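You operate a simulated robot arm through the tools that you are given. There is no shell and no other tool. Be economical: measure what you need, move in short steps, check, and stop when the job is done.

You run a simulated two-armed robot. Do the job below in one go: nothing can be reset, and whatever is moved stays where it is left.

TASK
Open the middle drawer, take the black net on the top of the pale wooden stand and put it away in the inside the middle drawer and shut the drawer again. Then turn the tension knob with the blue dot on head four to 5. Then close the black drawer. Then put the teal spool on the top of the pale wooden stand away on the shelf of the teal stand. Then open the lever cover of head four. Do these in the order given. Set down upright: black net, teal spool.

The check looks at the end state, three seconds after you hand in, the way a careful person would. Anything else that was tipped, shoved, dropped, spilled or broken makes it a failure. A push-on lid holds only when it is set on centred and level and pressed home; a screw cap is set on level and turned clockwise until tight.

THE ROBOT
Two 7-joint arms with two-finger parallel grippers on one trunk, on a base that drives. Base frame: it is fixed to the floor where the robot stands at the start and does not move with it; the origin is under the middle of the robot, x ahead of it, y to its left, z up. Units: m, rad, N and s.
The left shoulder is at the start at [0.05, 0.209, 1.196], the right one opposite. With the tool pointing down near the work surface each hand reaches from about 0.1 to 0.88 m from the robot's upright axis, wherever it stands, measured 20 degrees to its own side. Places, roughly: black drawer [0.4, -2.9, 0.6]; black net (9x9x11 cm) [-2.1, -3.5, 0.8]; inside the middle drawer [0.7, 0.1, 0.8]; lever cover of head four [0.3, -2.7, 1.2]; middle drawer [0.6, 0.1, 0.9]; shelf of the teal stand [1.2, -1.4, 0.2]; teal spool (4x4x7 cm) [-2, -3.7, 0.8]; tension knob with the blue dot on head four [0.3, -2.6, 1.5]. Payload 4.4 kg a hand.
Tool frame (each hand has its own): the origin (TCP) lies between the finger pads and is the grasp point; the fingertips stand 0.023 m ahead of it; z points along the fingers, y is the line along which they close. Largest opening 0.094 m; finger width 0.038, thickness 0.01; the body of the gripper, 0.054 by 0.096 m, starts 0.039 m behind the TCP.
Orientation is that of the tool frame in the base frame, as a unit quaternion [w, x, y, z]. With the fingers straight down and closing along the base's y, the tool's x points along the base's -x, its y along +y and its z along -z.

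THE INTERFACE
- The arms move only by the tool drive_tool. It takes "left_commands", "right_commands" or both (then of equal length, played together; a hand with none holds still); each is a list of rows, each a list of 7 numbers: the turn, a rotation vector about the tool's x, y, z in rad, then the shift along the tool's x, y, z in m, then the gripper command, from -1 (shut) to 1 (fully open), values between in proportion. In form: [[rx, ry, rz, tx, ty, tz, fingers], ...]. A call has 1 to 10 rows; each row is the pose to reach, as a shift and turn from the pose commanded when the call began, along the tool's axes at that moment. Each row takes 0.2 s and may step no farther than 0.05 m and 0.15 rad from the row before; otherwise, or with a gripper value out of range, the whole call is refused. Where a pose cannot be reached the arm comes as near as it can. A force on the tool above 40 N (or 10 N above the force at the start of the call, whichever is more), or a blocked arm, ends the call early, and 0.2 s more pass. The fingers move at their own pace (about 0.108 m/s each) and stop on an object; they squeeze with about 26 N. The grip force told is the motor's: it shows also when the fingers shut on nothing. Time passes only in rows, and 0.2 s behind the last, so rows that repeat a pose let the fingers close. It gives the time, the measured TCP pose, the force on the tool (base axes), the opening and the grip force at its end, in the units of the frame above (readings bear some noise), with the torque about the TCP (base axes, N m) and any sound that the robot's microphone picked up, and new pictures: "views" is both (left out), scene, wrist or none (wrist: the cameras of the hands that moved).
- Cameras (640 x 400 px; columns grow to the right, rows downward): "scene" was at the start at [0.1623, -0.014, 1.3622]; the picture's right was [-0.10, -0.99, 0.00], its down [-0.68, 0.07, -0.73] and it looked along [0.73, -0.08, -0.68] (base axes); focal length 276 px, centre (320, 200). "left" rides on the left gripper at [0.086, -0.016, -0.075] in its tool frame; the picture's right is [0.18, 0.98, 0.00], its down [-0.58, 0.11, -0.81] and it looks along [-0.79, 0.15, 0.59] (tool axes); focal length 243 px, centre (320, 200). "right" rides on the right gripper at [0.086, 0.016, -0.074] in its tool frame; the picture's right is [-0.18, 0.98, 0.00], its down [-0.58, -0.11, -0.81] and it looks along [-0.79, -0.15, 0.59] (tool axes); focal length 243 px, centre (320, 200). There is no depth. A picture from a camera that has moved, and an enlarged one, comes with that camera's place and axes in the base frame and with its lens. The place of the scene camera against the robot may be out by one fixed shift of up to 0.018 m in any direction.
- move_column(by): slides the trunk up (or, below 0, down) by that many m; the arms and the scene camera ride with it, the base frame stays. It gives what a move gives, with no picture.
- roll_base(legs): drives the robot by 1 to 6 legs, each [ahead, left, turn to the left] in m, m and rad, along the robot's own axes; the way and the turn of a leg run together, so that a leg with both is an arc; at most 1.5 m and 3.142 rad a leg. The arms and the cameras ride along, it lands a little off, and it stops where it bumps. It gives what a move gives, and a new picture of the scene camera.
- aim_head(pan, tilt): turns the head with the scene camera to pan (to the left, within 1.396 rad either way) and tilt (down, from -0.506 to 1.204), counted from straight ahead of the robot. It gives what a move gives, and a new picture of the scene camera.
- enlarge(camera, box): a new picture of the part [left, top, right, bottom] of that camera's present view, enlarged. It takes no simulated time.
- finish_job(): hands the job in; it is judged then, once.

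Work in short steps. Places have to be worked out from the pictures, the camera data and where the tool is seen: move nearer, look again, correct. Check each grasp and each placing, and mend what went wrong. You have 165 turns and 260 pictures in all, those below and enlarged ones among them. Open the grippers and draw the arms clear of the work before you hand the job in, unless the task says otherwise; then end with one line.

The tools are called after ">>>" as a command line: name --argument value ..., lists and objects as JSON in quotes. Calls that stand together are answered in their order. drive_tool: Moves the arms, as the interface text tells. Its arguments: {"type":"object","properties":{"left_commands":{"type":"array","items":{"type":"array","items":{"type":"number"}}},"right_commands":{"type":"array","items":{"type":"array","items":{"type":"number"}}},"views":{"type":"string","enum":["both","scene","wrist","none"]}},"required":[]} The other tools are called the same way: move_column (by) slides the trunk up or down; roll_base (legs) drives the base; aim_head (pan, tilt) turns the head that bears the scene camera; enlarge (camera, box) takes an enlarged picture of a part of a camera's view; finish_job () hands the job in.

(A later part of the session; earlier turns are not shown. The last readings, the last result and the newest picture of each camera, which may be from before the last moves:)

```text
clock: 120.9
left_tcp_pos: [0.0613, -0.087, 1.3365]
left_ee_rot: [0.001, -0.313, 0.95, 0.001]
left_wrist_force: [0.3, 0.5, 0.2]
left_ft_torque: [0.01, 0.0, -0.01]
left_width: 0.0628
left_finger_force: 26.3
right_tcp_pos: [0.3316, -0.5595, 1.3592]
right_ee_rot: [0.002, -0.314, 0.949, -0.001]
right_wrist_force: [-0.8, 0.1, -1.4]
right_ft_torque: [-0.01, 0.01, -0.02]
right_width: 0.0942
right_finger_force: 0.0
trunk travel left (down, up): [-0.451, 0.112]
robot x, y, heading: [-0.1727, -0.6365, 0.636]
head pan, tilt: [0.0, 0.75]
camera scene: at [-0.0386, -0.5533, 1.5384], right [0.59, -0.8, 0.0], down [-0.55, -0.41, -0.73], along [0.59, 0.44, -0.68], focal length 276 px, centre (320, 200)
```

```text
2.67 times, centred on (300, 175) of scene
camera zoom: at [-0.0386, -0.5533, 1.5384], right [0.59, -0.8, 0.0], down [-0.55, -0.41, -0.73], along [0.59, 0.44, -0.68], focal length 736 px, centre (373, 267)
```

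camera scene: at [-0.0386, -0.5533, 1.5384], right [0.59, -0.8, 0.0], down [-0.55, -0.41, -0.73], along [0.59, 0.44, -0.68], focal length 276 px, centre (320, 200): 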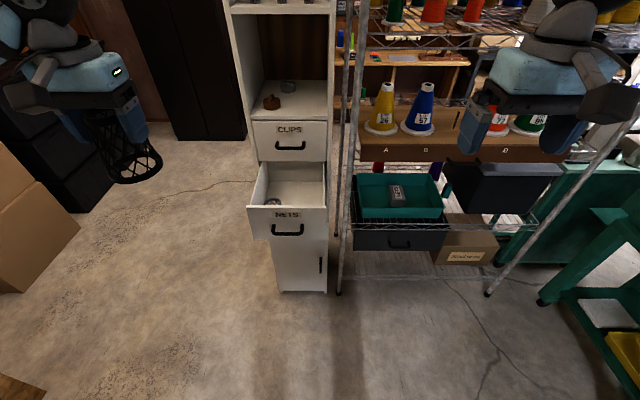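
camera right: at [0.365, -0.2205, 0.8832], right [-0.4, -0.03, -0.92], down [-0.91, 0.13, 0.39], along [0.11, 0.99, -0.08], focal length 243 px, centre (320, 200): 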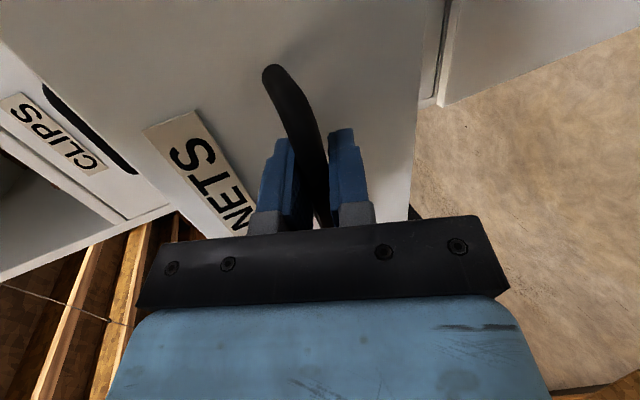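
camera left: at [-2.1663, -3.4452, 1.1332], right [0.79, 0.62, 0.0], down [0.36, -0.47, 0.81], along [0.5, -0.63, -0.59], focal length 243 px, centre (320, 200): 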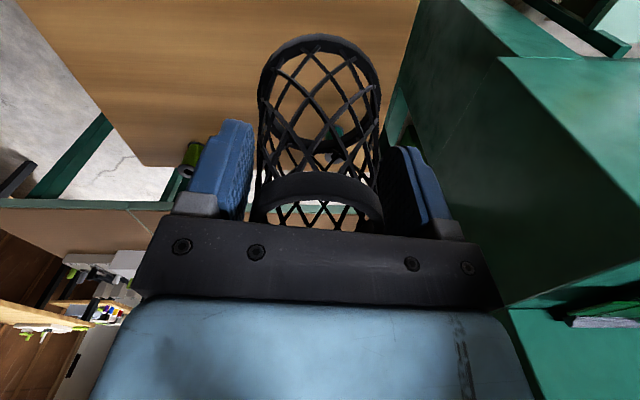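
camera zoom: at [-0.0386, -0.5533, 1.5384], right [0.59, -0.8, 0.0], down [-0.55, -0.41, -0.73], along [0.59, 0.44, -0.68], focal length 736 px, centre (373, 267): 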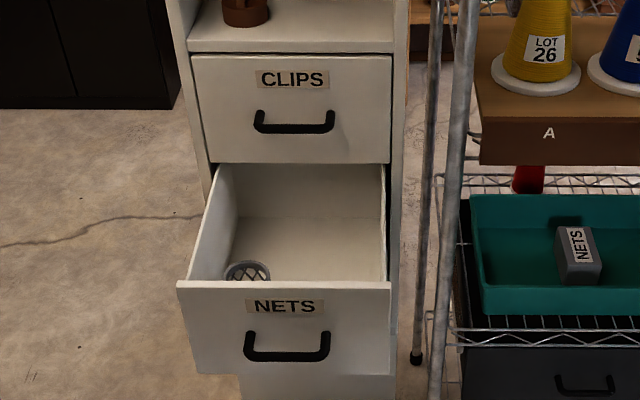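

There is already a small grey net cup in the drawer's left half, so the black net goes in the right half. I turn the left hand 90° so the fingers will close along the drawer's depth and clear the side wall.

>>> drive_tool --left_commands '[[0, 0, 0.149, 0, 0, 0, -0.2], [0, 0, 0.298, 0, 0, 0, -0.2], [0, 0, 0.447, 0, 0, 0, -0.2], [0, 0, 0.596, 0, 0, 0, -0.2], [0, 0, 0.745, 0, 0, 0, -0.2], [0, 0, 0.894, 0, 0, 0, -0.2], [0, 0, 1.043, 0, 0, 0, -0.2], [0, 0, 1.192, 0, 0, 0, -0.2], [0, 0, 1.341, 0, 0, 0, -0.2], [0, 0, 1.49, 0, 0, 0, -0.2]]' --views "wrist"

```text
clock: 123.1
left_tcp_pos: [0.0615, -0.0868, 1.3365]
left_ee_rot: [0.0, 0.416, 0.909, 0.0]
left_wrist_force: [-0.9, 0.3, -0.1]
left_ft_torque: [0.02, -0.02, 0.01]
left_width: 0.0627
left_finger_force: 25.7
right_tcp_pos: [0.3323, -0.5603, 1.359]
right_ee_rot: [0.001, -0.314, 0.949, 0.0]
right_wrist_force: [-1.0, 0.3, -0.8]
right_ft_torque: [-0.05, 0.03, 0.04]
right_width: 0.0942
right_finger_force: 0.0
trunk travel left (down, up): [-0.451, 0.112]
robot x, y, heading: [-0.168, -0.637, 0.634]
head pan, tilt: [0.0, 0.75]
camera left: at [-0.0079, -0.0313, 1.4116], right [0.62, 0.78, 0.0], down [0.46, -0.37, 0.81], along [0.63, -0.5, -0.59], focal length 243 px, centre (320, 200)
```

left: 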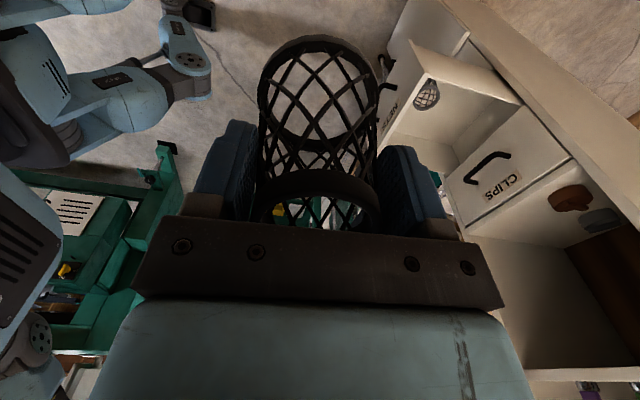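

The hand now closes along the drawer's depth. I aim the net at (0.505, -0.082), in the right half. First the base goes forward 0.2 m.

>>> roll_base --legs '[[0.2, 0, 0]]'

```text
clock: 124.7
left_tcp_pos: [0.222, 0.0318, 1.3371]
left_ee_rot: [0.001, 0.415, 0.91, 0.001]
left_wrist_force: [0.0, 0.3, 0.0]
left_ft_torque: [-0.03, 0.03, 0.0]
left_width: 0.0627
left_finger_force: 26.2
right_tcp_pos: [0.4916, -0.4435, 1.3597]
right_ee_rot: [0.002, -0.314, 0.949, 0.0]
right_wrist_force: [0.0, 0.4, -0.6]
right_ft_torque: [-0.02, -0.01, -0.05]
right_width: 0.094
right_finger_force: 0.0
trunk travel left (down, up): [-0.451, 0.112]
robot x, y, heading: [-0.011, -0.5215, 0.632]
head pan, tilt: [0.0, 0.75]
camera scene: at [0.1214, -0.4354, 1.5386], right [0.59, -0.8, 0.0], down [-0.55, -0.4, -0.73], along [0.59, 0.43, -0.68], focal length 276 px, centre (320, 200)
```

scene: 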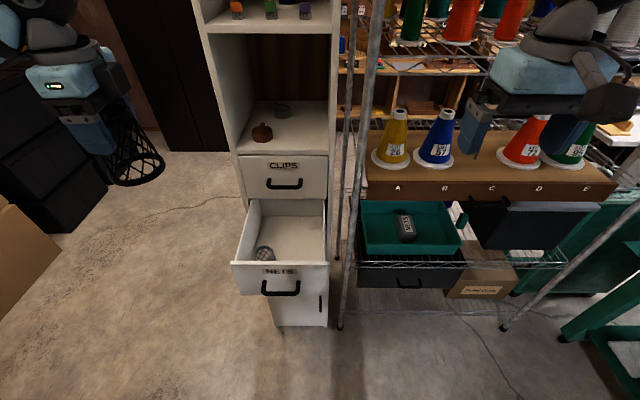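

The panel measurements agree to about 1 cm. I move the hand over the target spot and start descending.

>>> drive_tool --left_commands '[[0, 0, 0, -0.0387, 0.0199, 0, -0.2], [0, 0, 0, -0.0774, 0.0398, 0, -0.2], [0, 0, 0, -0.1161, 0.0597, 0, -0.2], [0, 0, 0, -0.1548, 0.0796, 0, -0.2], [0, 0, 0, -0.1935, 0.0995, 0, -0.2], [0, 0, 0, -0.2322, 0.1194, 0, -0.2], [0, 0, 0, -0.271, 0.139, 0, -0.2], [0, 0, 0, -0.271, 0.139, 0.045, -0.2], [0, 0, 0, -0.271, 0.139, 0.09, -0.2], [0, 0, 0, -0.271, 0.139, 0.13, -0.2]]'

```text
clock: 126.9
left_tcp_pos: [0.5063, -0.0812, 1.2058]
left_ee_rot: [0.0, 0.414, 0.91, 0.001]
left_wrist_force: [1.2, 0.6, 0.1]
left_ft_torque: [0.03, 0.01, 0.02]
left_width: 0.0622
left_finger_force: 26.2
right_tcp_pos: [0.4942, -0.4418, 1.3586]
right_ee_rot: [0.001, -0.313, 0.95, 0.0]
right_wrist_force: [-0.3, 0.2, -0.7]
right_ft_torque: [0.01, 0.0, 0.01]
right_width: 0.0939
right_finger_force: 0.1
trunk travel left (down, up): [-0.451, 0.112]
robot x, y, heading: [-0.0087, -0.5155, 0.633]
head pan, tilt: [0.0, 0.75]
camera scene: at [0.1233, -0.4349, 1.5384], right [0.59, -0.8, 0.0], down [-0.55, -0.4, -0.73], along [0.59, 0.43, -0.68], focal length 276 px, centre (320, 200)
camera left: at [0.4364, -0.0263, 1.2797], right [0.62, 0.78, 0.0], down [0.46, -0.37, 0.81], along [0.63, -0.5, -0.59], focal length 243 px, centre (320, 200)
```

scene: 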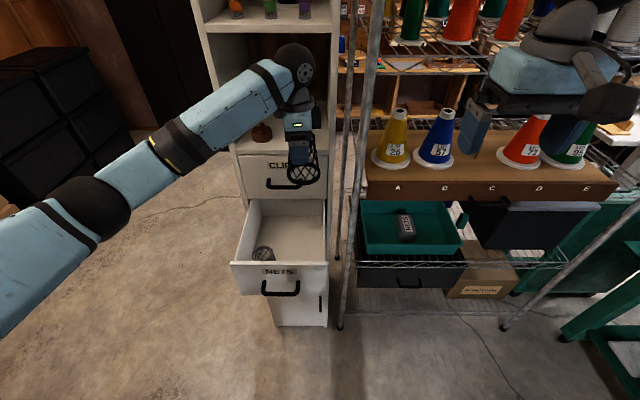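
left: 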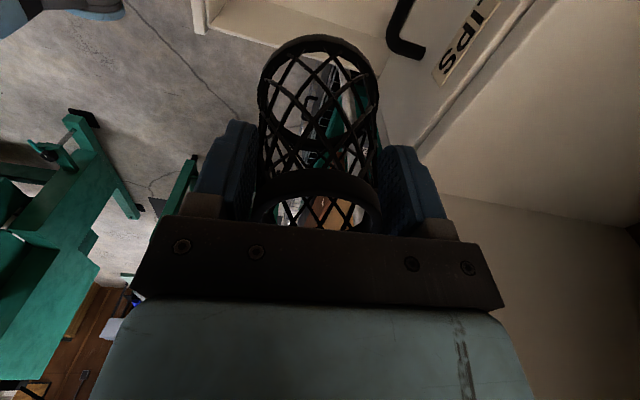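

In the wrist view the drawer's right wall looks close under the net, so I zoom in to check the clearance.

>>> enlarge --camera "left" --box '[180, 0, 420, 150]'

>>> enlarge --camera "scene" --box '[220, 100, 380, 300]'

```text
2.67 times, centred on (300, 75) of left
camera zoom: at [0.4364, -0.0263, 1.2797], right [0.62, 0.78, 0.0], down [0.46, -0.37, 0.81], along [0.63, -0.5, -0.59], focal length 647 px, centre (373, 533)
```

zoom: 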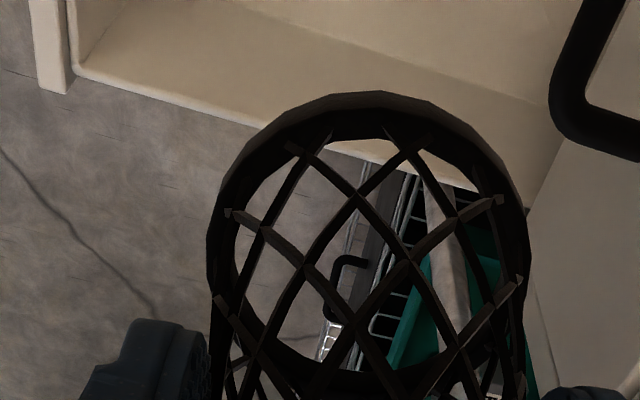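

```text
2.00 times, centred on (300, 200) of scene
camera zoom: at [0.1233, -0.4349, 1.5384], right [0.59, -0.8, 0.0], down [-0.55, -0.4, -0.73], along [0.59, 0.43, -0.68], focal length 552 px, centre (360, 200)
```

zoom: 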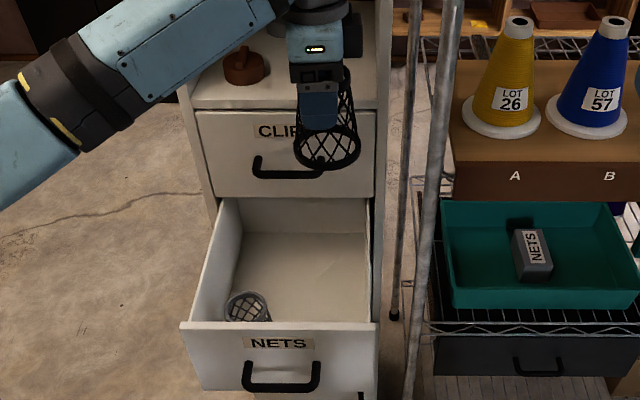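

The right wall's inner face is at about 0.10 m from the drawer centre, so I shift the target a few mm left and forward, square the hand up, and lower the net part-way.

>>> drive_tool --left_commands '[[0, 0, 0.08, 0.0064, -0.0063, 0.03, -0.2], [0, 0, 0.08, 0.0064, -0.0063, 0.08, -0.2], [0, 0, 0.08, 0.0064, -0.0063, 0.13, -0.2], [0, 0, 0.08, 0.0064, -0.0063, 0.165, -0.2], [0, 0, 0.08, 0.0064, -0.0063, 0.18, -0.2]]'

```text
clock: 128.1
left_tcp_pos: [0.4959, -0.0777, 1.0265]
left_ee_rot: [0.001, 0.451, 0.893, 0.001]
left_wrist_force: [0.0, 0.7, 0.0]
left_ft_torque: [0.01, -0.01, 0.02]
left_width: 0.0628
left_finger_force: 26.5
right_tcp_pos: [0.4933, -0.442, 1.3591]
right_ee_rot: [0.0, -0.315, 0.949, -0.001]
right_wrist_force: [-0.1, -0.1, 0.9]
right_ft_torque: [-0.01, 0.01, -0.02]
right_width: 0.094
right_finger_force: 0.1
trunk travel left (down, up): [-0.451, 0.112]
robot x, y, heading: [-0.011, -0.5167, 0.636]
head pan, tilt: [0.0, 0.75]
camera scene: at [0.1225, -0.4345, 1.5384], right [0.59, -0.8, 0.0], down [-0.55, -0.41, -0.73], along [0.59, 0.43, -0.68], focal length 276 px, centre (320, 200)
camera left: at [0.4317, -0.0183, 1.1006], right [0.68, 0.73, 0.0], down [0.43, -0.4, 0.81], along [0.59, -0.55, -0.59], focal length 243 px, centre (320, 200)
```

scene: 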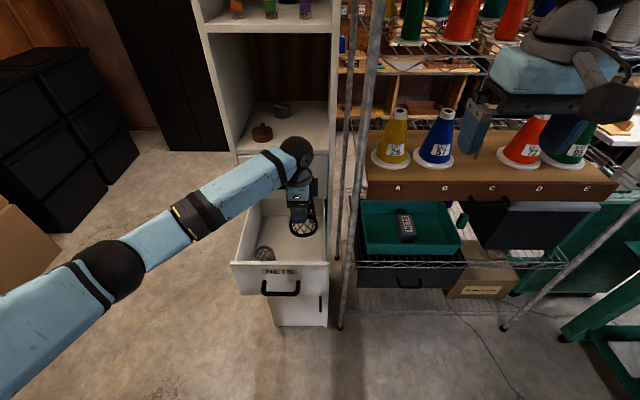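
left: 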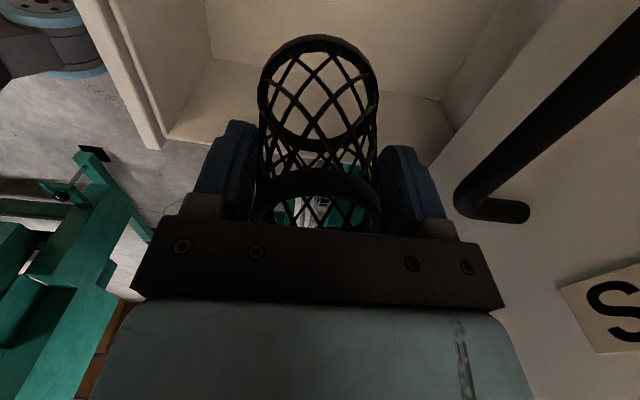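

>>> enlarge --camera "left" --box '[150, 20, 470, 220]'

```text
2.00 times, centred on (310, 120) of left
camera zoom: at [0.4317, -0.0183, 1.1006], right [0.68, 0.73, 0.0], down [0.43, -0.4, 0.81], along [0.59, -0.55, -0.59], focal length 485 px, centre (340, 360)
```

zoom: 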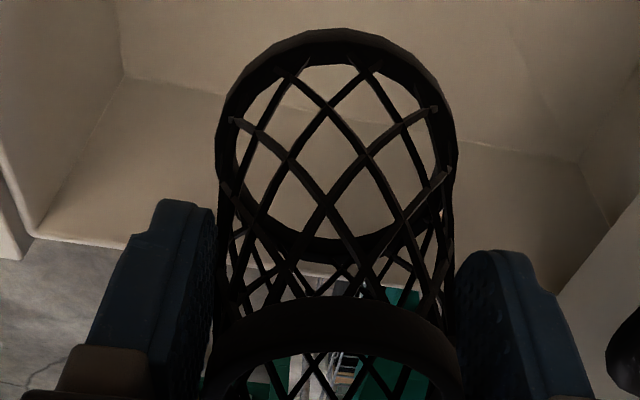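

Clearance to the wall is about 8 mm and to the CLIPS handle about 2 cm. I lower the net in small steps until it touches the drawer floor.

>>> drive_tool --left_commands '[[0, 0, 0, 0, 0, 0.03, -0.2], [0, 0, 0, 0, 0, 0.06, -0.2], [0, 0, 0, 0, 0, 0.08, -0.2], [0, 0, 0, 0, 0, 0.095, -0.2], [0, 0, 0, 0, 0, 0.105, -0.2], [0, 0, 0, 0, 0, 0.105, -0.2]]'

```text
clock: 129.5
left_tcp_pos: [0.4958, -0.0795, 0.921]
left_ee_rot: [0.0, 0.451, 0.893, 0.001]
left_wrist_force: [0.1, 0.1, -0.5]
left_ft_torque: [0.0, 0.02, -0.03]
left_width: 0.0625
left_finger_force: 26.0
right_tcp_pos: [0.4926, -0.4418, 1.3582]
right_ee_rot: [0.001, -0.314, 0.949, -0.001]
right_wrist_force: [-1.2, 0.1, -0.1]
right_ft_torque: [-0.02, 0.03, -0.04]
right_width: 0.0941
right_finger_force: 0.1
trunk travel left (down, up): [-0.451, 0.112]
robot x, y, heading: [-0.0137, -0.5166, 0.635]
head pan, tilt: [0.0, 0.75]
camera scene: at [0.1223, -0.4346, 1.5384], right [0.59, -0.8, 0.0], down [-0.55, -0.41, -0.73], along [0.59, 0.43, -0.68], focal length 276 px, centre (320, 200)
camera left: at [0.4311, -0.0191, 0.9956], right [0.68, 0.73, 0.0], down [0.43, -0.4, 0.81], along [0.59, -0.55, -0.59], focal length 243 px, centre (320, 200)
```

scene: 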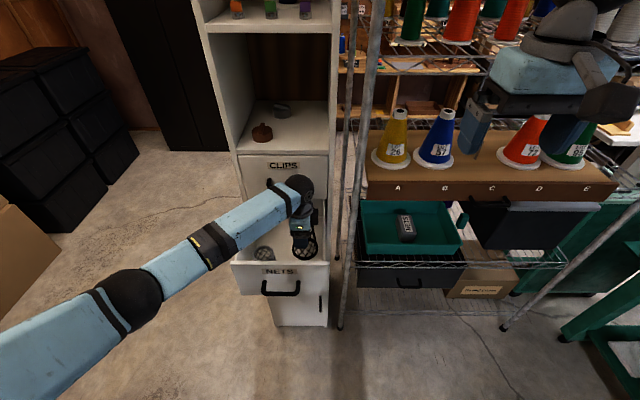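
left: 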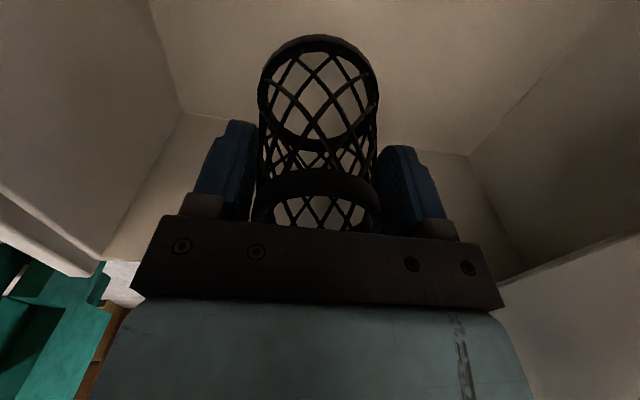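

The net is well inside with no contact yet. I continue down in 8 mm steps to feel the floor.

>>> drive_tool --left_commands '[[0, 0, 0, 0, 0, 0.008, -0.2], [0, 0, 0, 0, 0, 0.016, -0.2], [0, 0, 0, 0, 0, 0.022, -0.2], [0, 0, 0, 0, 0, 0.022, -0.2]]' --views "none"

```text
clock: 130.5
left_tcp_pos: [0.4955, -0.0801, 0.899]
left_ee_rot: [0.0, 0.451, 0.893, 0.001]
left_wrist_force: [0.4, 0.0, 0.8]
left_ft_torque: [0.01, 0.0, -0.01]
left_width: 0.0629
left_finger_force: 26.3
right_tcp_pos: [0.4926, -0.441, 1.3594]
right_ee_rot: [0.002, -0.314, 0.949, 0.0]
right_wrist_force: [-0.3, -0.1, -0.3]
right_ft_torque: [0.0, -0.01, 0.0]
right_width: 0.0939
right_finger_force: 0.2
trunk travel left (down, up): [-0.451, 0.112]
robot x, y, heading: [-0.0137, -0.5205, 0.632]
head pan, tilt: [0.0, 0.75]
```

Still free at TCP 0.899, so I keep lowering.

>>> drive_tool --left_commands '[[0, 0, 0, 0, 0, 0.006, -0.2], [0, 0, 0, 0, 0, 0.012, -0.2], [0, 0, 0, 0, 0, 0.018, -0.2], [0, 0, 0, 0, 0, 0.022, -0.2], [0, 0, 0, 0, 0, 0.022, -0.2]]' --views "wrist"

```text
clock: 131.7
left_tcp_pos: [0.5006, -0.0778, 0.8859]
left_ee_rot: [0.005, 0.45, 0.893, 0.006]
left_wrist_force: [-4.0, 4.5, 24.9]
left_ft_torque: [-0.01, 0.3, -0.12]
left_width: 0.0626
left_finger_force: 26.1
right_tcp_pos: [0.4915, -0.4403, 1.3591]
right_ee_rot: [0.002, -0.314, 0.949, 0.0]
right_wrist_force: [1.3, 1.2, -1.2]
right_ft_torque: [-0.04, 0.03, 0.01]
right_width: 0.094
right_finger_force: 0.0
trunk travel left (down, up): [-0.451, 0.112]
robot x, y, heading: [-0.0118, -0.5145, 0.636]
head pan, tilt: [0.0, 0.75]
stopped in row 5 (left hand): the force on the tool passed its limit at 41 N (the readings are from after the stop); the commanded pose is now the measured one
camera left: at [0.4344, -0.0176, 0.9601], right [0.68, 0.73, 0.01], down [0.42, -0.41, 0.81], along [0.6, -0.55, -0.59], focal length 243 px, centre (320, 200)
```

left: 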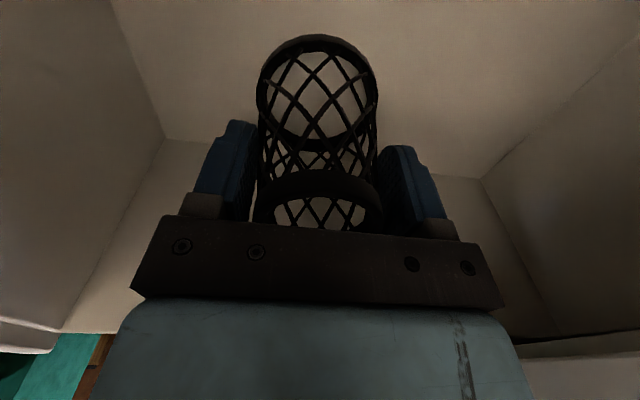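

Floor contact at TCP z ≈ 0.886 (floor ≈ 0.80). I ease up 3 mm, open moderately, then raise straight up.

>>> drive_tool --left_commands '[[0, 0, 0, 0, 0, -0.002, -0.2], [0, 0, 0, 0, 0, -0.002, 0.5], [0, 0, 0, 0, 0, -0.002, 0.85], [0, 0, 0, 0, 0, -0.002, 0.85], [0, 0, 0, 0, 0, -0.03, 0.85], [0, 0, 0, 0, 0, -0.07, 0.85], [0, 0, 0, 0, 0, -0.11, 0.85], [0, 0, 0, 0, 0, -0.15, 0.85]]'

```text
clock: 133.4
left_tcp_pos: [0.4978, -0.0805, 1.0328]
left_ee_rot: [0.003, 0.451, 0.893, 0.002]
left_wrist_force: [-0.5, -0.3, 0.2]
left_ft_torque: [0.0, 0.04, 0.0]
left_width: 0.087
left_finger_force: 0.1
right_tcp_pos: [0.4927, -0.4422, 1.3593]
right_ee_rot: [0.002, -0.315, 0.949, 0.0]
right_wrist_force: [-0.2, -0.9, 1.2]
right_ft_torque: [0.01, 0.0, -0.02]
right_width: 0.0941
right_finger_force: 0.0
trunk travel left (down, up): [-0.451, 0.112]
robot x, y, heading: [-0.0126, -0.5199, 0.643]
head pan, tilt: [0.0, 0.75]
camera scene: at [0.1217, -0.4349, 1.5384], right [0.59, -0.8, 0.0], down [-0.55, -0.41, -0.73], along [0.59, 0.43, -0.68], focal length 276 px, centre (320, 200)
camera left: at [0.4331, -0.0202, 1.1071], right [0.68, 0.73, 0.01], down [0.43, -0.41, 0.81], along [0.59, -0.55, -0.59], focal length 243 px, centre (320, 200)
```

scene: 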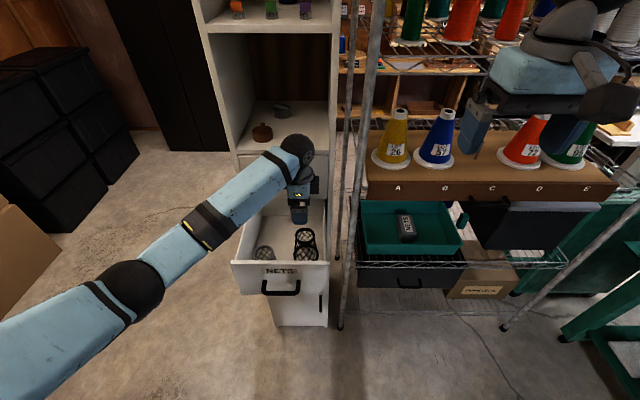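
left: 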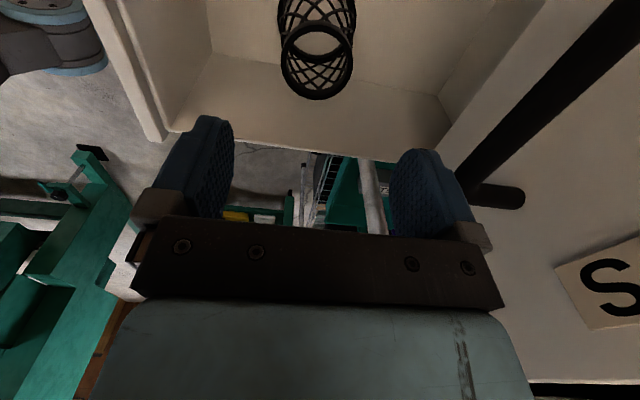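

The black net stands upright in the drawer beside the grey cup. I lift the left hand clear and draw it back toward the robot.

>>> drive_tool --left_commands '[[0, 0, 0, 0, 0, -0.045, 0.85], [0, 0, 0, 0, -0.01, -0.09, 0.5], [0, 0, 0, 0, -0.05, -0.11, 0], [0, 0, 0, 0, -0.1, -0.11, -0.5], [0, 0, 0, 0, -0.15, -0.11, -1], [0, 0, 0, 0, -0.2, -0.11, -1], [0, 0, 0, 0, -0.25, -0.11, -1]]' --views "none"

>>> drive_tool --left_commands '[[0, 0, -0.149, 0, 0, 0, -1], [0, 0, -0.298, 0, 0, 0, -1], [0, 0, -0.447, 0, 0, 0, -1], [0, 0, -0.596, 0, 0, 0, -1], [0, 0, -0.745, 0, 0, 0, -1], [0, 0, -0.894, 0, 0, 0, -1], [0, 0, -1.043, 0, 0, 0, -1], [0, 0, -1.192, 0, 0, 0, -1], [0, 0, -1.341, 0, 0, 0, -1], [0, 0, -1.49, 0, 0, 0, -1]]' --views "scene"

```text
clock: 135.1
left_tcp_pos: [0.2925, -0.2305, 1.1394]
left_ee_rot: [0.003, 0.45, 0.893, 0.004]
left_wrist_force: [0.5, -0.4, -0.4]
left_ft_torque: [-0.01, -0.04, 0.0]
left_width: 0.0
left_finger_force: 26.5
right_tcp_pos: [0.4915, -0.4407, 1.3596]
right_ee_rot: [0.002, -0.313, 0.95, 0.0]
right_wrist_force: [-0.9, 0.5, 0.3]
right_ft_torque: [-0.01, 0.0, 0.0]
right_width: 0.0943
right_finger_force: 0.0
trunk travel left (down, up): [-0.451, 0.112]
robot x, y, heading: [-0.0149, -0.5169, 0.633]
head pan, tilt: [0.0, 0.75]
```

```text
clock: 137.2
left_tcp_pos: [0.2955, -0.2282, 1.1407]
left_ee_rot: [0.004, -0.275, 0.961, 0.001]
left_wrist_force: [0.4, 0.0, 0.8]
left_ft_torque: [0.01, 0.01, 0.01]
left_width: 0.0001
left_finger_force: 25.6
right_tcp_pos: [0.4932, -0.4412, 1.3599]
right_ee_rot: [0.001, -0.314, 0.949, -0.001]
right_wrist_force: [-0.3, 0.7, -1.3]
right_ft_torque: [-0.03, 0.0, 0.0]
right_width: 0.094
right_finger_force: 0.0
trunk travel left (down, up): [-0.451, 0.112]
robot x, y, heading: [-0.0093, -0.5141, 0.635]
head pan, tilt: [0.0, 0.75]
camera scene: at [0.1222, -0.4344, 1.5384], right [0.59, -0.8, 0.0], down [-0.55, -0.41, -0.73], along [0.59, 0.43, -0.68], focal length 276 px, centre (320, 200)
```

scene: 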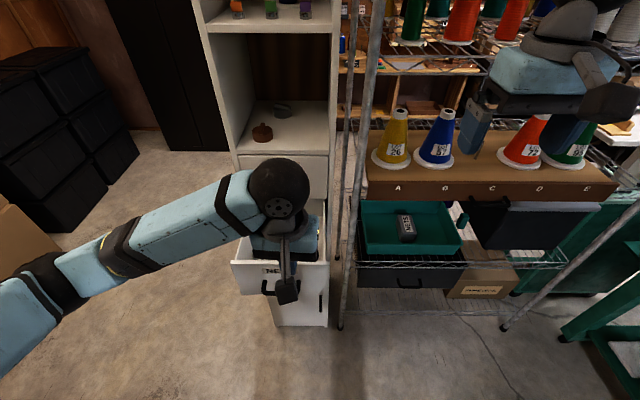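

I back the base up a little, lower the trunk, and tilt the left hand (fingers shut) 0.7 rad forward, so the fingertips can push the drawer front above its handle.

>>> roll_base --legs '[[-0.12, 0, 0]]'

>>> move_column --by -0.2

>>> drive_tool --left_commands '[[0, -0.14, 0, 0, 0, 0, -1], [0, -0.28, 0, 0, 0, 0, -1], [0, -0.42, 0, 0, 0, 0, -1], [0, -0.56, 0, 0, 0, 0, -1], [0, -0.7, 0, 0, 0, 0, -1]]'

```text
clock: 138.5
left_tcp_pos: [0.1989, -0.3008, 1.1396]
left_ee_rot: [0.002, -0.273, 0.962, 0.001]
left_wrist_force: [0.3, -0.3, 0.4]
left_ft_torque: [0.02, 0.01, -0.02]
left_width: 0.0
left_finger_force: 26.4
right_tcp_pos: [0.3957, -0.5132, 1.3585]
right_ee_rot: [0.001, -0.312, 0.95, -0.001]
right_wrist_force: [0.5, 0.1, 0.6]
right_ft_torque: [0.02, 0.0, 0.0]
right_width: 0.094
right_finger_force: 0.1
trunk travel left (down, up): [-0.451, 0.112]
robot x, y, heading: [-0.1119, -0.596, 0.635]
head pan, tilt: [0.0, 0.75]
camera scene: at [0.0258, -0.506, 1.5381], right [0.59, -0.81, 0.0], down [-0.55, -0.4, -0.73], along [0.59, 0.43, -0.68], focal length 276 px, centre (320, 200)
```

scene: 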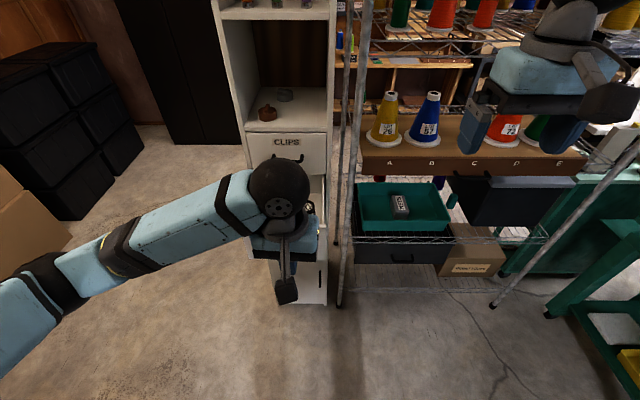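

```text
clock: 140.7
left_tcp_pos: [0.1989, -0.3016, 0.9404]
left_ee_rot: [0.004, -0.273, 0.962, 0.001]
left_wrist_force: [-0.1, -0.6, -0.3]
left_ft_torque: [-0.01, 0.01, -0.03]
left_width: 0.0
left_finger_force: 26.0
right_tcp_pos: [0.3958, -0.5148, 1.1599]
right_ee_rot: [0.001, -0.312, 0.95, 0.0]
right_wrist_force: [0.5, 0.2, 0.5]
right_ft_torque: [-0.04, 0.02, -0.03]
right_width: 0.094
right_finger_force: 0.0
trunk travel left (down, up): [-0.251, 0.312]
robot x, y, heading: [-0.1105, -0.5908, 0.631]
head pan, tilt: [0.0, 0.75]
```

```text
clock: 141.9
left_tcp_pos: [0.1981, -0.3017, 0.9414]
left_ee_rot: [0.335, -0.257, 0.902, 0.095]
left_wrist_force: [0.2, 0.1, -0.1]
left_ft_torque: [0.01, -0.03, 0.01]
left_width: 0.0
left_finger_force: 25.9
right_tcp_pos: [0.3946, -0.5159, 1.1596]
right_ee_rot: [0.001, -0.312, 0.95, -0.001]
right_wrist_force: [-0.2, -0.3, -1.1]
right_ft_torque: [-0.01, 0.07, 0.0]
right_width: 0.0938
right_finger_force: 0.0
trunk travel left (down, up): [-0.251, 0.312]
robot x, y, heading: [-0.108, -0.5906, 0.632]
head pan, tilt: [0.0, 0.75]
camera scene: at [0.0244, -0.5068, 1.3384], right [0.59, -0.81, 0.0], down [-0.55, -0.4, -0.73], along [0.59, 0.43, -0.68], focal length 276 px, centre (320, 200)
camera left: at [0.11, -0.3749, 0.9413], right [-0.63, 0.76, -0.12], down [-0.13, 0.05, 0.99], along [0.76, 0.64, 0.07], focal length 243 px, centre (320, 200)
```

scene: 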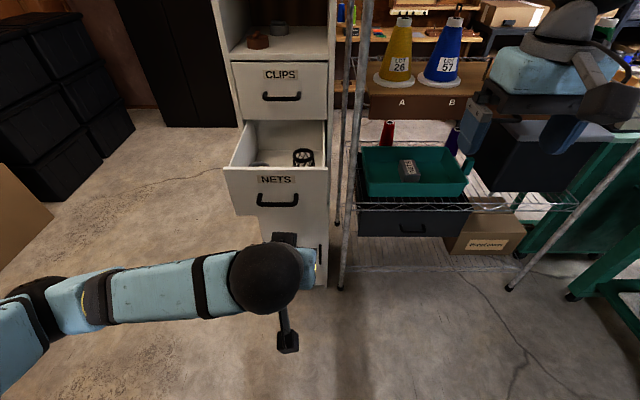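
left: 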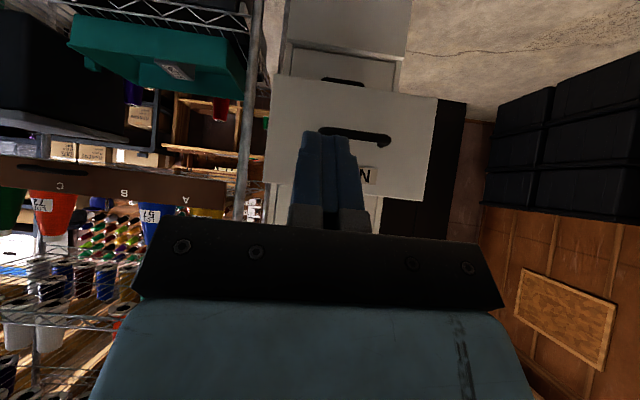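

The fingertips face the panel. I move to just in front of it, at TCP z ≈ 0.92, above the handle.

>>> drive_tool --left_commands '[[0, 0, 0, -0.031, 0.015, 0.033, -1], [0, 0, 0, -0.062, 0.03, 0.066, -1], [0, 0, 0, -0.093, 0.045, 0.099, -1], [0, 0, 0, -0.123, 0.061, 0.131, -1], [0, 0, 0, -0.123, 0.061, 0.131, -1]]'

```text
clock: 143.1
left_tcp_pos: [0.3201, -0.1559, 0.9218]
left_ee_rot: [0.334, -0.256, 0.902, 0.094]
left_wrist_force: [0.2, 0.0, -1.2]
left_ft_torque: [0.0, -0.01, -0.02]
left_width: 0.0001
left_finger_force: 26.5
right_tcp_pos: [0.3954, -0.5154, 1.1592]
right_ee_rot: [0.002, -0.313, 0.95, -0.001]
right_wrist_force: [-1.3, -0.8, 0.3]
right_ft_torque: [-0.01, 0.02, 0.0]
right_width: 0.094
right_finger_force: 0.1
trunk travel left (down, up): [-0.251, 0.312]
robot x, y, heading: [-0.1091, -0.5867, 0.631]
head pan, tilt: [0.0, 0.75]
camera scene: at [0.0243, -0.5071, 1.3384], right [0.59, -0.81, 0.0], down [-0.55, -0.4, -0.73], along [0.59, 0.43, -0.68], focal length 276 px, centre (320, 200)
camera left: at [0.2304, -0.2296, 0.9226], right [-0.63, 0.76, -0.12], down [-0.13, 0.05, 0.99], along [0.76, 0.64, 0.07], focal length 243 px, centre (320, 200)
```

scene: 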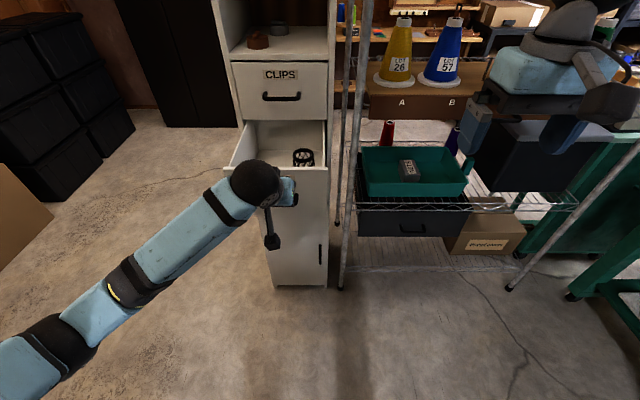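
left: 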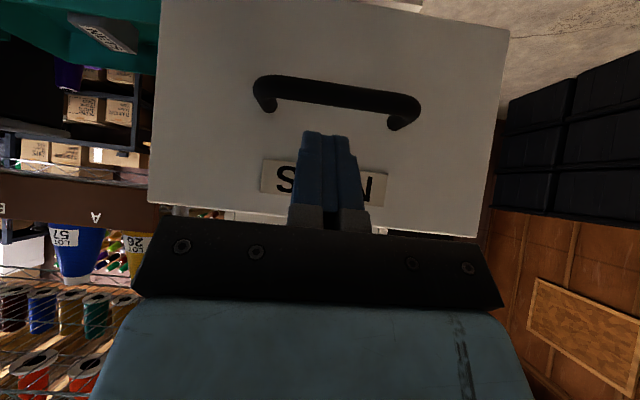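

The fingertips are centred on the label. I push along the drawer normal.

>>> drive_tool --left_commands '[[0, 0, 0, -0.0227, 0.0023, 0.0195, -1], [0, 0, 0, -0.0454, 0.0047, 0.039, -1], [0, 0, 0, -0.068, 0.007, 0.0586, -1], [0, 0, 0, -0.091, 0.0094, 0.078, -1], [0, 0, 0, -0.1136, 0.0117, 0.0977, -1], [0, 0, 0, -0.1363, 0.014, 0.117, -1], [0, 0, 0, -0.159, 0.0164, 0.1367, -1], [0, 0, 0, -0.1817, 0.0187, 0.156, -1]]'

```text
clock: 144.9
left_tcp_pos: [0.5136, -0.0127, 0.9188]
left_ee_rot: [0.333, -0.256, 0.902, 0.094]
left_wrist_force: [0.0, 0.3, -0.3]
left_ft_torque: [-0.01, -0.02, -0.02]
left_width: 0.0
left_finger_force: 26.0
right_tcp_pos: [0.3954, -0.5147, 1.1586]
right_ee_rot: [0.001, -0.312, 0.95, 0.0]
right_wrist_force: [0.3, 0.0, -1.4]
right_ft_torque: [0.02, -0.01, 0.04]
right_width: 0.094
right_finger_force: 0.0
trunk travel left (down, up): [-0.251, 0.312]
robot x, y, heading: [-0.1104, -0.5883, 0.63]
head pan, tilt: [0.0, 0.75]
camera scene: at [0.0253, -0.507, 1.3383], right [0.59, -0.81, 0.0], down [-0.55, -0.4, -0.73], along [0.59, 0.43, -0.68], focal length 276 px, centre (320, 200)
camera left: at [0.4253, -0.0869, 0.9199], right [-0.63, 0.76, -0.12], down [-0.13, 0.05, 0.99], along [0.76, 0.64, 0.07], focal length 243 px, centre (320, 200)
```

scene: 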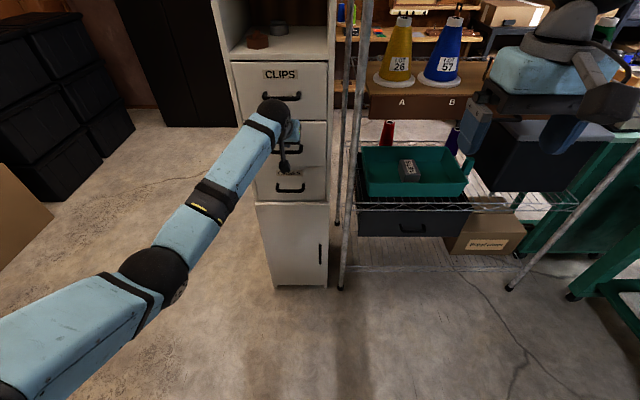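
left: 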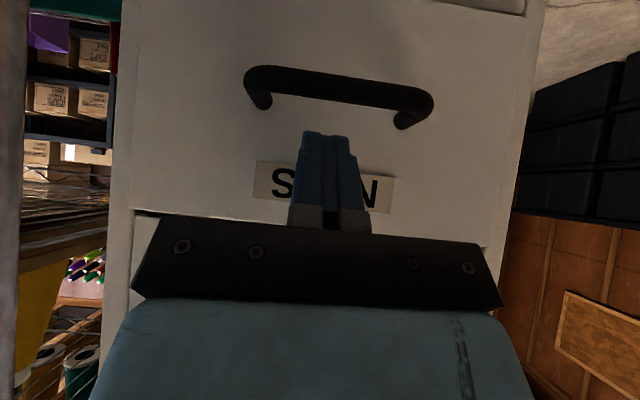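

The drawer is nearly shut with little resistance. I continue gently until contact force rises.

>>> drive_tool --left_commands '[[0, 0, 0, -0.0076, 0.0008, 0.0065, -1], [0, 0, 0, -0.0151, 0.0016, 0.013, -1], [0, 0, 0, -0.0227, 0.0023, 0.0195, -1], [0, 0, 0, -0.0303, 0.0031, 0.026, -1], [0, 0, 0, -0.0378, 0.0039, 0.0325, -1]]'

```text
clock: 145.7
left_tcp_pos: [0.5292, -0.0004, 0.9204]
left_ee_rot: [0.33, -0.258, 0.903, 0.093]
left_wrist_force: [-23.2, -14.0, 9.6]
left_ft_torque: [0.1, -0.13, 0.09]
left_width: 0.0001
left_finger_force: 25.2
right_tcp_pos: [0.3915, -0.5152, 1.1611]
right_ee_rot: [0.004, -0.313, 0.95, 0.0]
right_wrist_force: [0.2, -0.5, -0.2]
right_ft_torque: [0.0, -0.02, -0.02]
right_width: 0.0942
right_finger_force: 0.1
trunk travel left (down, up): [-0.251, 0.312]
robot x, y, heading: [-0.1111, -0.5912, 0.633]
head pan, tilt: [0.0, 0.75]
stopped in row 3 (left hand): the force on the tool passed its limit at 56 N (the readings are from after the stop); the commanded pose is now the measured one
camera scene: at [0.0199, -0.5098, 1.3393], right [0.59, -0.8, 0.0], down [-0.55, -0.4, -0.73], along [0.59, 0.44, -0.68], focal length 276 px, centre (320, 200)
camera left: at [0.4406, -0.0753, 0.9223], right [-0.64, 0.76, -0.12], down [-0.12, 0.05, 0.99], along [0.76, 0.65, 0.06], focal length 243 px, centre (320, 200)
```

scene: 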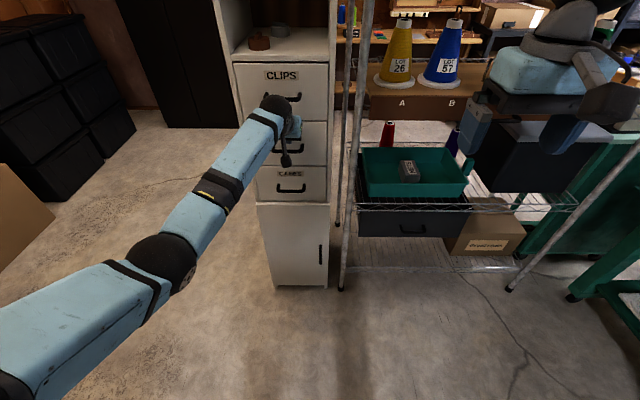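
left: 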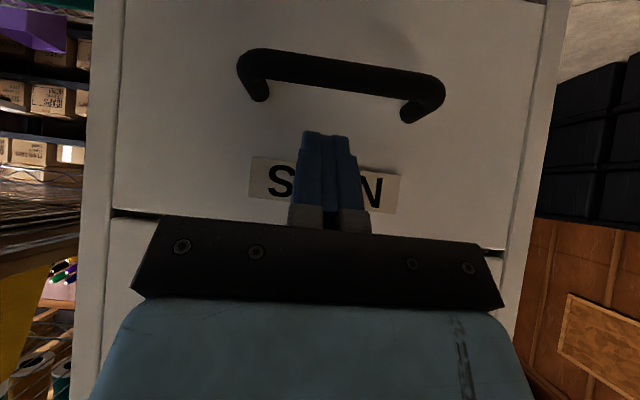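

The drawer is firmly against its stop, at the predicted closed position. I retract the left hand and level it again.

>>> drive_tool --left_commands '[[0, 0, 0, 0.0303, -0.0031, -0.026, -1], [0, 0, 0, 0.0606, -0.0062, -0.052, -1], [0, 0, 0, 0.0909, -0.0094, -0.078, -1], [0, 0, 0, 0.1212, -0.0125, -0.104, -1], [0, 0.14, 0, 0.1515, -0.0156, -0.13, -1], [0, 0.28, 0, 0.174, -0.0179, -0.15, -1], [0, 0.42, 0, 0.174, -0.018, -0.15, -1], [0, 0.56, 0, 0.174, -0.018, -0.15, -1], [0, 0.7, 0, 0.174, -0.018, -0.15, -1]]' --views "none"

>>> move_column --by 0.15

>>> aim_head --pan 0.1 --tilt 0.6

```text
clock: 147.7
left_tcp_pos: [0.345, -0.1354, 0.9201]
left_ee_rot: [-0.004, -0.273, 0.962, 0.0]
left_wrist_force: [0.6, -0.1, 0.8]
left_ft_torque: [0.03, 0.0, 0.0]
left_width: 0.0
left_finger_force: 26.2
right_tcp_pos: [0.3948, -0.5157, 1.1588]
right_ee_rot: [0.001, -0.313, 0.95, 0.0]
right_wrist_force: [1.2, 0.0, -0.2]
right_ft_torque: [0.02, -0.01, -0.02]
right_width: 0.0944
right_finger_force: 0.0
trunk travel left (down, up): [-0.251, 0.312]
robot x, y, heading: [-0.1089, -0.5931, 0.633]
head pan, tilt: [0.0, 0.75]
```

```text
clock: 149.4
left_tcp_pos: [0.3452, -0.1365, 1.0689]
left_ee_rot: [-0.002, -0.273, 0.962, -0.001]
left_wrist_force: [-0.1, -0.7, 0.9]
left_ft_torque: [0.0, 0.0, 0.0]
left_width: 0.0
left_finger_force: 26.4
right_tcp_pos: [0.3946, -0.5151, 1.3094]
right_ee_rot: [0.001, -0.313, 0.95, 0.0]
right_wrist_force: [0.3, 0.7, 1.0]
right_ft_torque: [0.0, -0.03, 0.01]
right_width: 0.0942
right_finger_force: 0.1
trunk travel left (down, up): [-0.401, 0.162]
robot x, y, heading: [-0.1105, -0.5894, 0.636]
head pan, tilt: [0.0, 0.75]
```

```text
clock: 150.1
left_tcp_pos: [0.3453, -0.1356, 1.0688]
left_ee_rot: [-0.001, -0.273, 0.962, -0.002]
left_wrist_force: [0.3, -0.4, 1.2]
left_ft_torque: [-0.02, 0.02, 0.0]
left_width: 0.0
left_finger_force: 26.2
right_tcp_pos: [0.3948, -0.5143, 1.3085]
right_ee_rot: [0.001, -0.313, 0.95, 0.0]
right_wrist_force: [0.5, -0.2, -0.4]
right_ft_torque: [-0.02, 0.03, 0.02]
right_width: 0.0942
right_finger_force: 0.1
trunk travel left (down, up): [-0.401, 0.162]
robot x, y, heading: [-0.1077, -0.5913, 0.635]
head pan, tilt: [0.099, 0.6]
camera scene: at [0.0229, -0.497, 1.5012], right [0.67, -0.74, 0.0], down [-0.42, -0.38, -0.82], along [0.61, 0.55, -0.57], focal length 276 px, centre (320, 200)
```

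scene: 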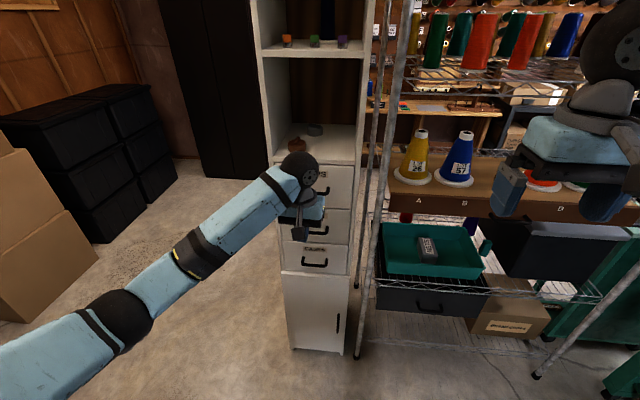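

The cabinet is shut flush. Now I back away and turn toward the machine's far side, where head four must be, and look at the passage.

>>> drive_tool --left_commands '[[0, 0, 0, 0.04, 0, 0, -1], [0, 0, 0, 0.08, 0, -0.02, -1], [0, 0, 0, 0.12, 0, -0.04, 0], [0, 0, 0, 0.16, 0, -0.06, 0]]' --views "none"

>>> roll_base --legs '[[-0.1, 0, 0], [0, 0, -1.5]]'

>>> aim_head --pan 0.0 --tilt 0.35

```text
clock: 151.1
left_tcp_pos: [0.2076, -0.2201, 1.1301]
left_ee_rot: [-0.002, -0.273, 0.962, 0.0]
left_wrist_force: [0.4, 0.3, 0.2]
left_ft_torque: [0.0, -0.02, -0.03]
left_width: 0.0469
left_finger_force: 0.1
right_tcp_pos: [0.3945, -0.5152, 1.308]
right_ee_rot: [0.002, -0.313, 0.95, -0.001]
right_wrist_force: [-0.2, 0.1, 0.0]
right_ft_torque: [0.0, -0.02, -0.02]
right_width: 0.0938
right_finger_force: 0.1
trunk travel left (down, up): [-0.401, 0.162]
robot x, y, heading: [-0.1087, -0.5942, 0.635]
head pan, tilt: [0.099, 0.6]
```

```text
clock: 155.9
left_tcp_pos: [0.1998, -0.9426, 1.13]
left_ee_rot: [-0.001, 0.456, 0.89, 0.002]
left_wrist_force: [-0.1, -0.6, -0.7]
left_ft_torque: [0.03, 0.01, 0.01]
left_width: 0.0471
left_finger_force: 0.1
right_tcp_pos: [-0.0799, -1.149, 1.3087]
right_ee_rot: [0.001, 0.418, 0.909, -0.001]
right_wrist_force: [-0.4, -0.9, -0.1]
right_ft_torque: [0.01, 0.04, -0.03]
right_width: 0.0939
right_finger_force: 0.1
trunk travel left (down, up): [-0.401, 0.162]
robot x, y, heading: [-0.1907, -0.6507, -0.863]
head pan, tilt: [0.099, 0.6]
camera scene: at [-0.0718, -0.7691, 1.5013], right [-0.69, -0.72, 0.0], down [-0.41, 0.39, -0.83], along [0.6, -0.57, -0.56], focal length 276 px, centre (320, 200)
```

scene: 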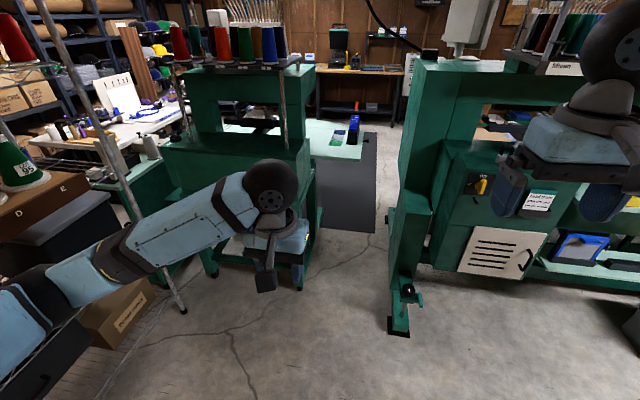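

```text
clock: 156.7
left_tcp_pos: [0.2007, -0.942, 1.1303]
left_ee_rot: [-0.003, 0.456, 0.89, 0.0]
left_wrist_force: [0.7, -0.8, 0.4]
left_ft_torque: [-0.04, -0.01, -0.05]
left_width: 0.0469
left_finger_force: 0.0
right_tcp_pos: [-0.0802, -1.1491, 1.3095]
right_ee_rot: [0.0, 0.418, 0.909, -0.001]
right_wrist_force: [0.4, 0.2, -0.3]
right_ft_torque: [0.01, -0.03, 0.01]
right_width: 0.0939
right_finger_force: 0.0
trunk travel left (down, up): [-0.401, 0.162]
robot x, y, heading: [-0.1918, -0.6515, -0.866]
head pan, tilt: [0.0, 0.351]
camera scene: at [-0.0751, -0.7788, 1.524], right [-0.76, -0.65, 0.0], down [-0.22, 0.26, -0.94], along [0.61, -0.71, -0.34], focal length 276 px, centre (320, 200)
```

scene: 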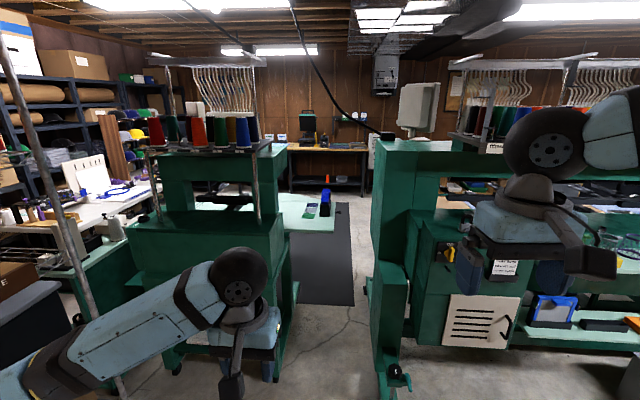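

The passage between the small teal machine and the big one is about 0.57 m wide. I look down to judge the width of my own base.

>>> aim_head --pan 0.0 --tilt 1.2

>>> aim_head --pan -1.39 --tilt 1.2

```text
clock: 157.9
left_tcp_pos: [0.2006, -0.9422, 1.1289]
left_ee_rot: [-0.001, 0.456, 0.89, 0.001]
left_wrist_force: [-0.2, 0.6, -0.3]
left_ft_torque: [0.01, -0.01, 0.07]
left_width: 0.047
left_finger_force: 0.0
right_tcp_pos: [-0.0802, -1.1488, 1.3093]
right_ee_rot: [0.001, 0.418, 0.909, -0.001]
right_wrist_force: [0.3, 0.3, 0.3]
right_ft_torque: [0.01, 0.02, -0.01]
right_width: 0.0944
right_finger_force: 0.1
trunk travel left (down, up): [-0.401, 0.162]
robot x, y, heading: [-0.1897, -0.6499, -0.864]
head pan, tilt: [0.0, 1.201]
camera scene: at [-0.0992, -0.7505, 1.4567], right [-0.76, -0.65, 0.0], down [-0.6, 0.71, -0.36], along [0.24, -0.28, -0.93], focal length 276 px, centre (320, 200)
```

scene: 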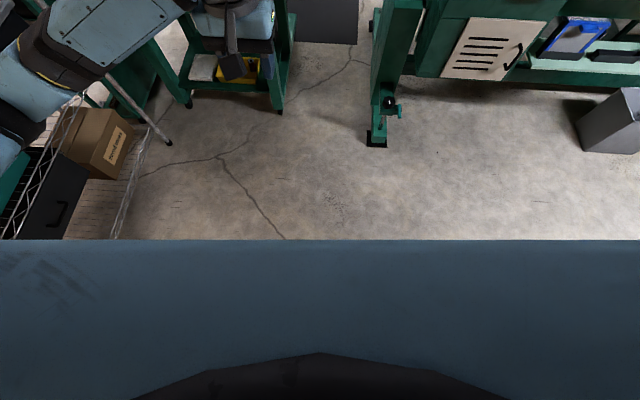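

```text
clock: 159.4
left_tcp_pos: [0.2012, -0.9429, 1.1298]
left_ee_rot: [-0.002, 0.456, 0.89, 0.001]
left_wrist_force: [-0.1, -0.1, 0.0]
left_ft_torque: [0.0, 0.02, -0.03]
left_width: 0.047
left_finger_force: 0.1
right_tcp_pos: [-0.0801, -1.1488, 1.3092]
right_ee_rot: [0.0, 0.417, 0.909, -0.001]
right_wrist_force: [0.2, 0.3, 0.2]
right_ft_torque: [0.03, -0.01, -0.01]
right_width: 0.094
right_finger_force: 0.0
trunk travel left (down, up): [-0.401, 0.162]
robot x, y, heading: [-0.1945, -0.6541, -0.868]
head pan, tilt: [-1.389, 1.201]
camera scene: at [-0.1708, -0.7513, 1.4567], right [-0.78, 0.63, 0.0], down [0.59, 0.72, -0.36], along [-0.23, -0.28, -0.93], focal length 276 px, centre (320, 200)
```

scene: 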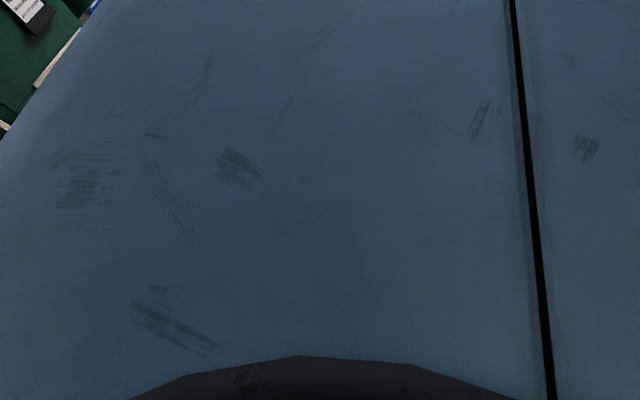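

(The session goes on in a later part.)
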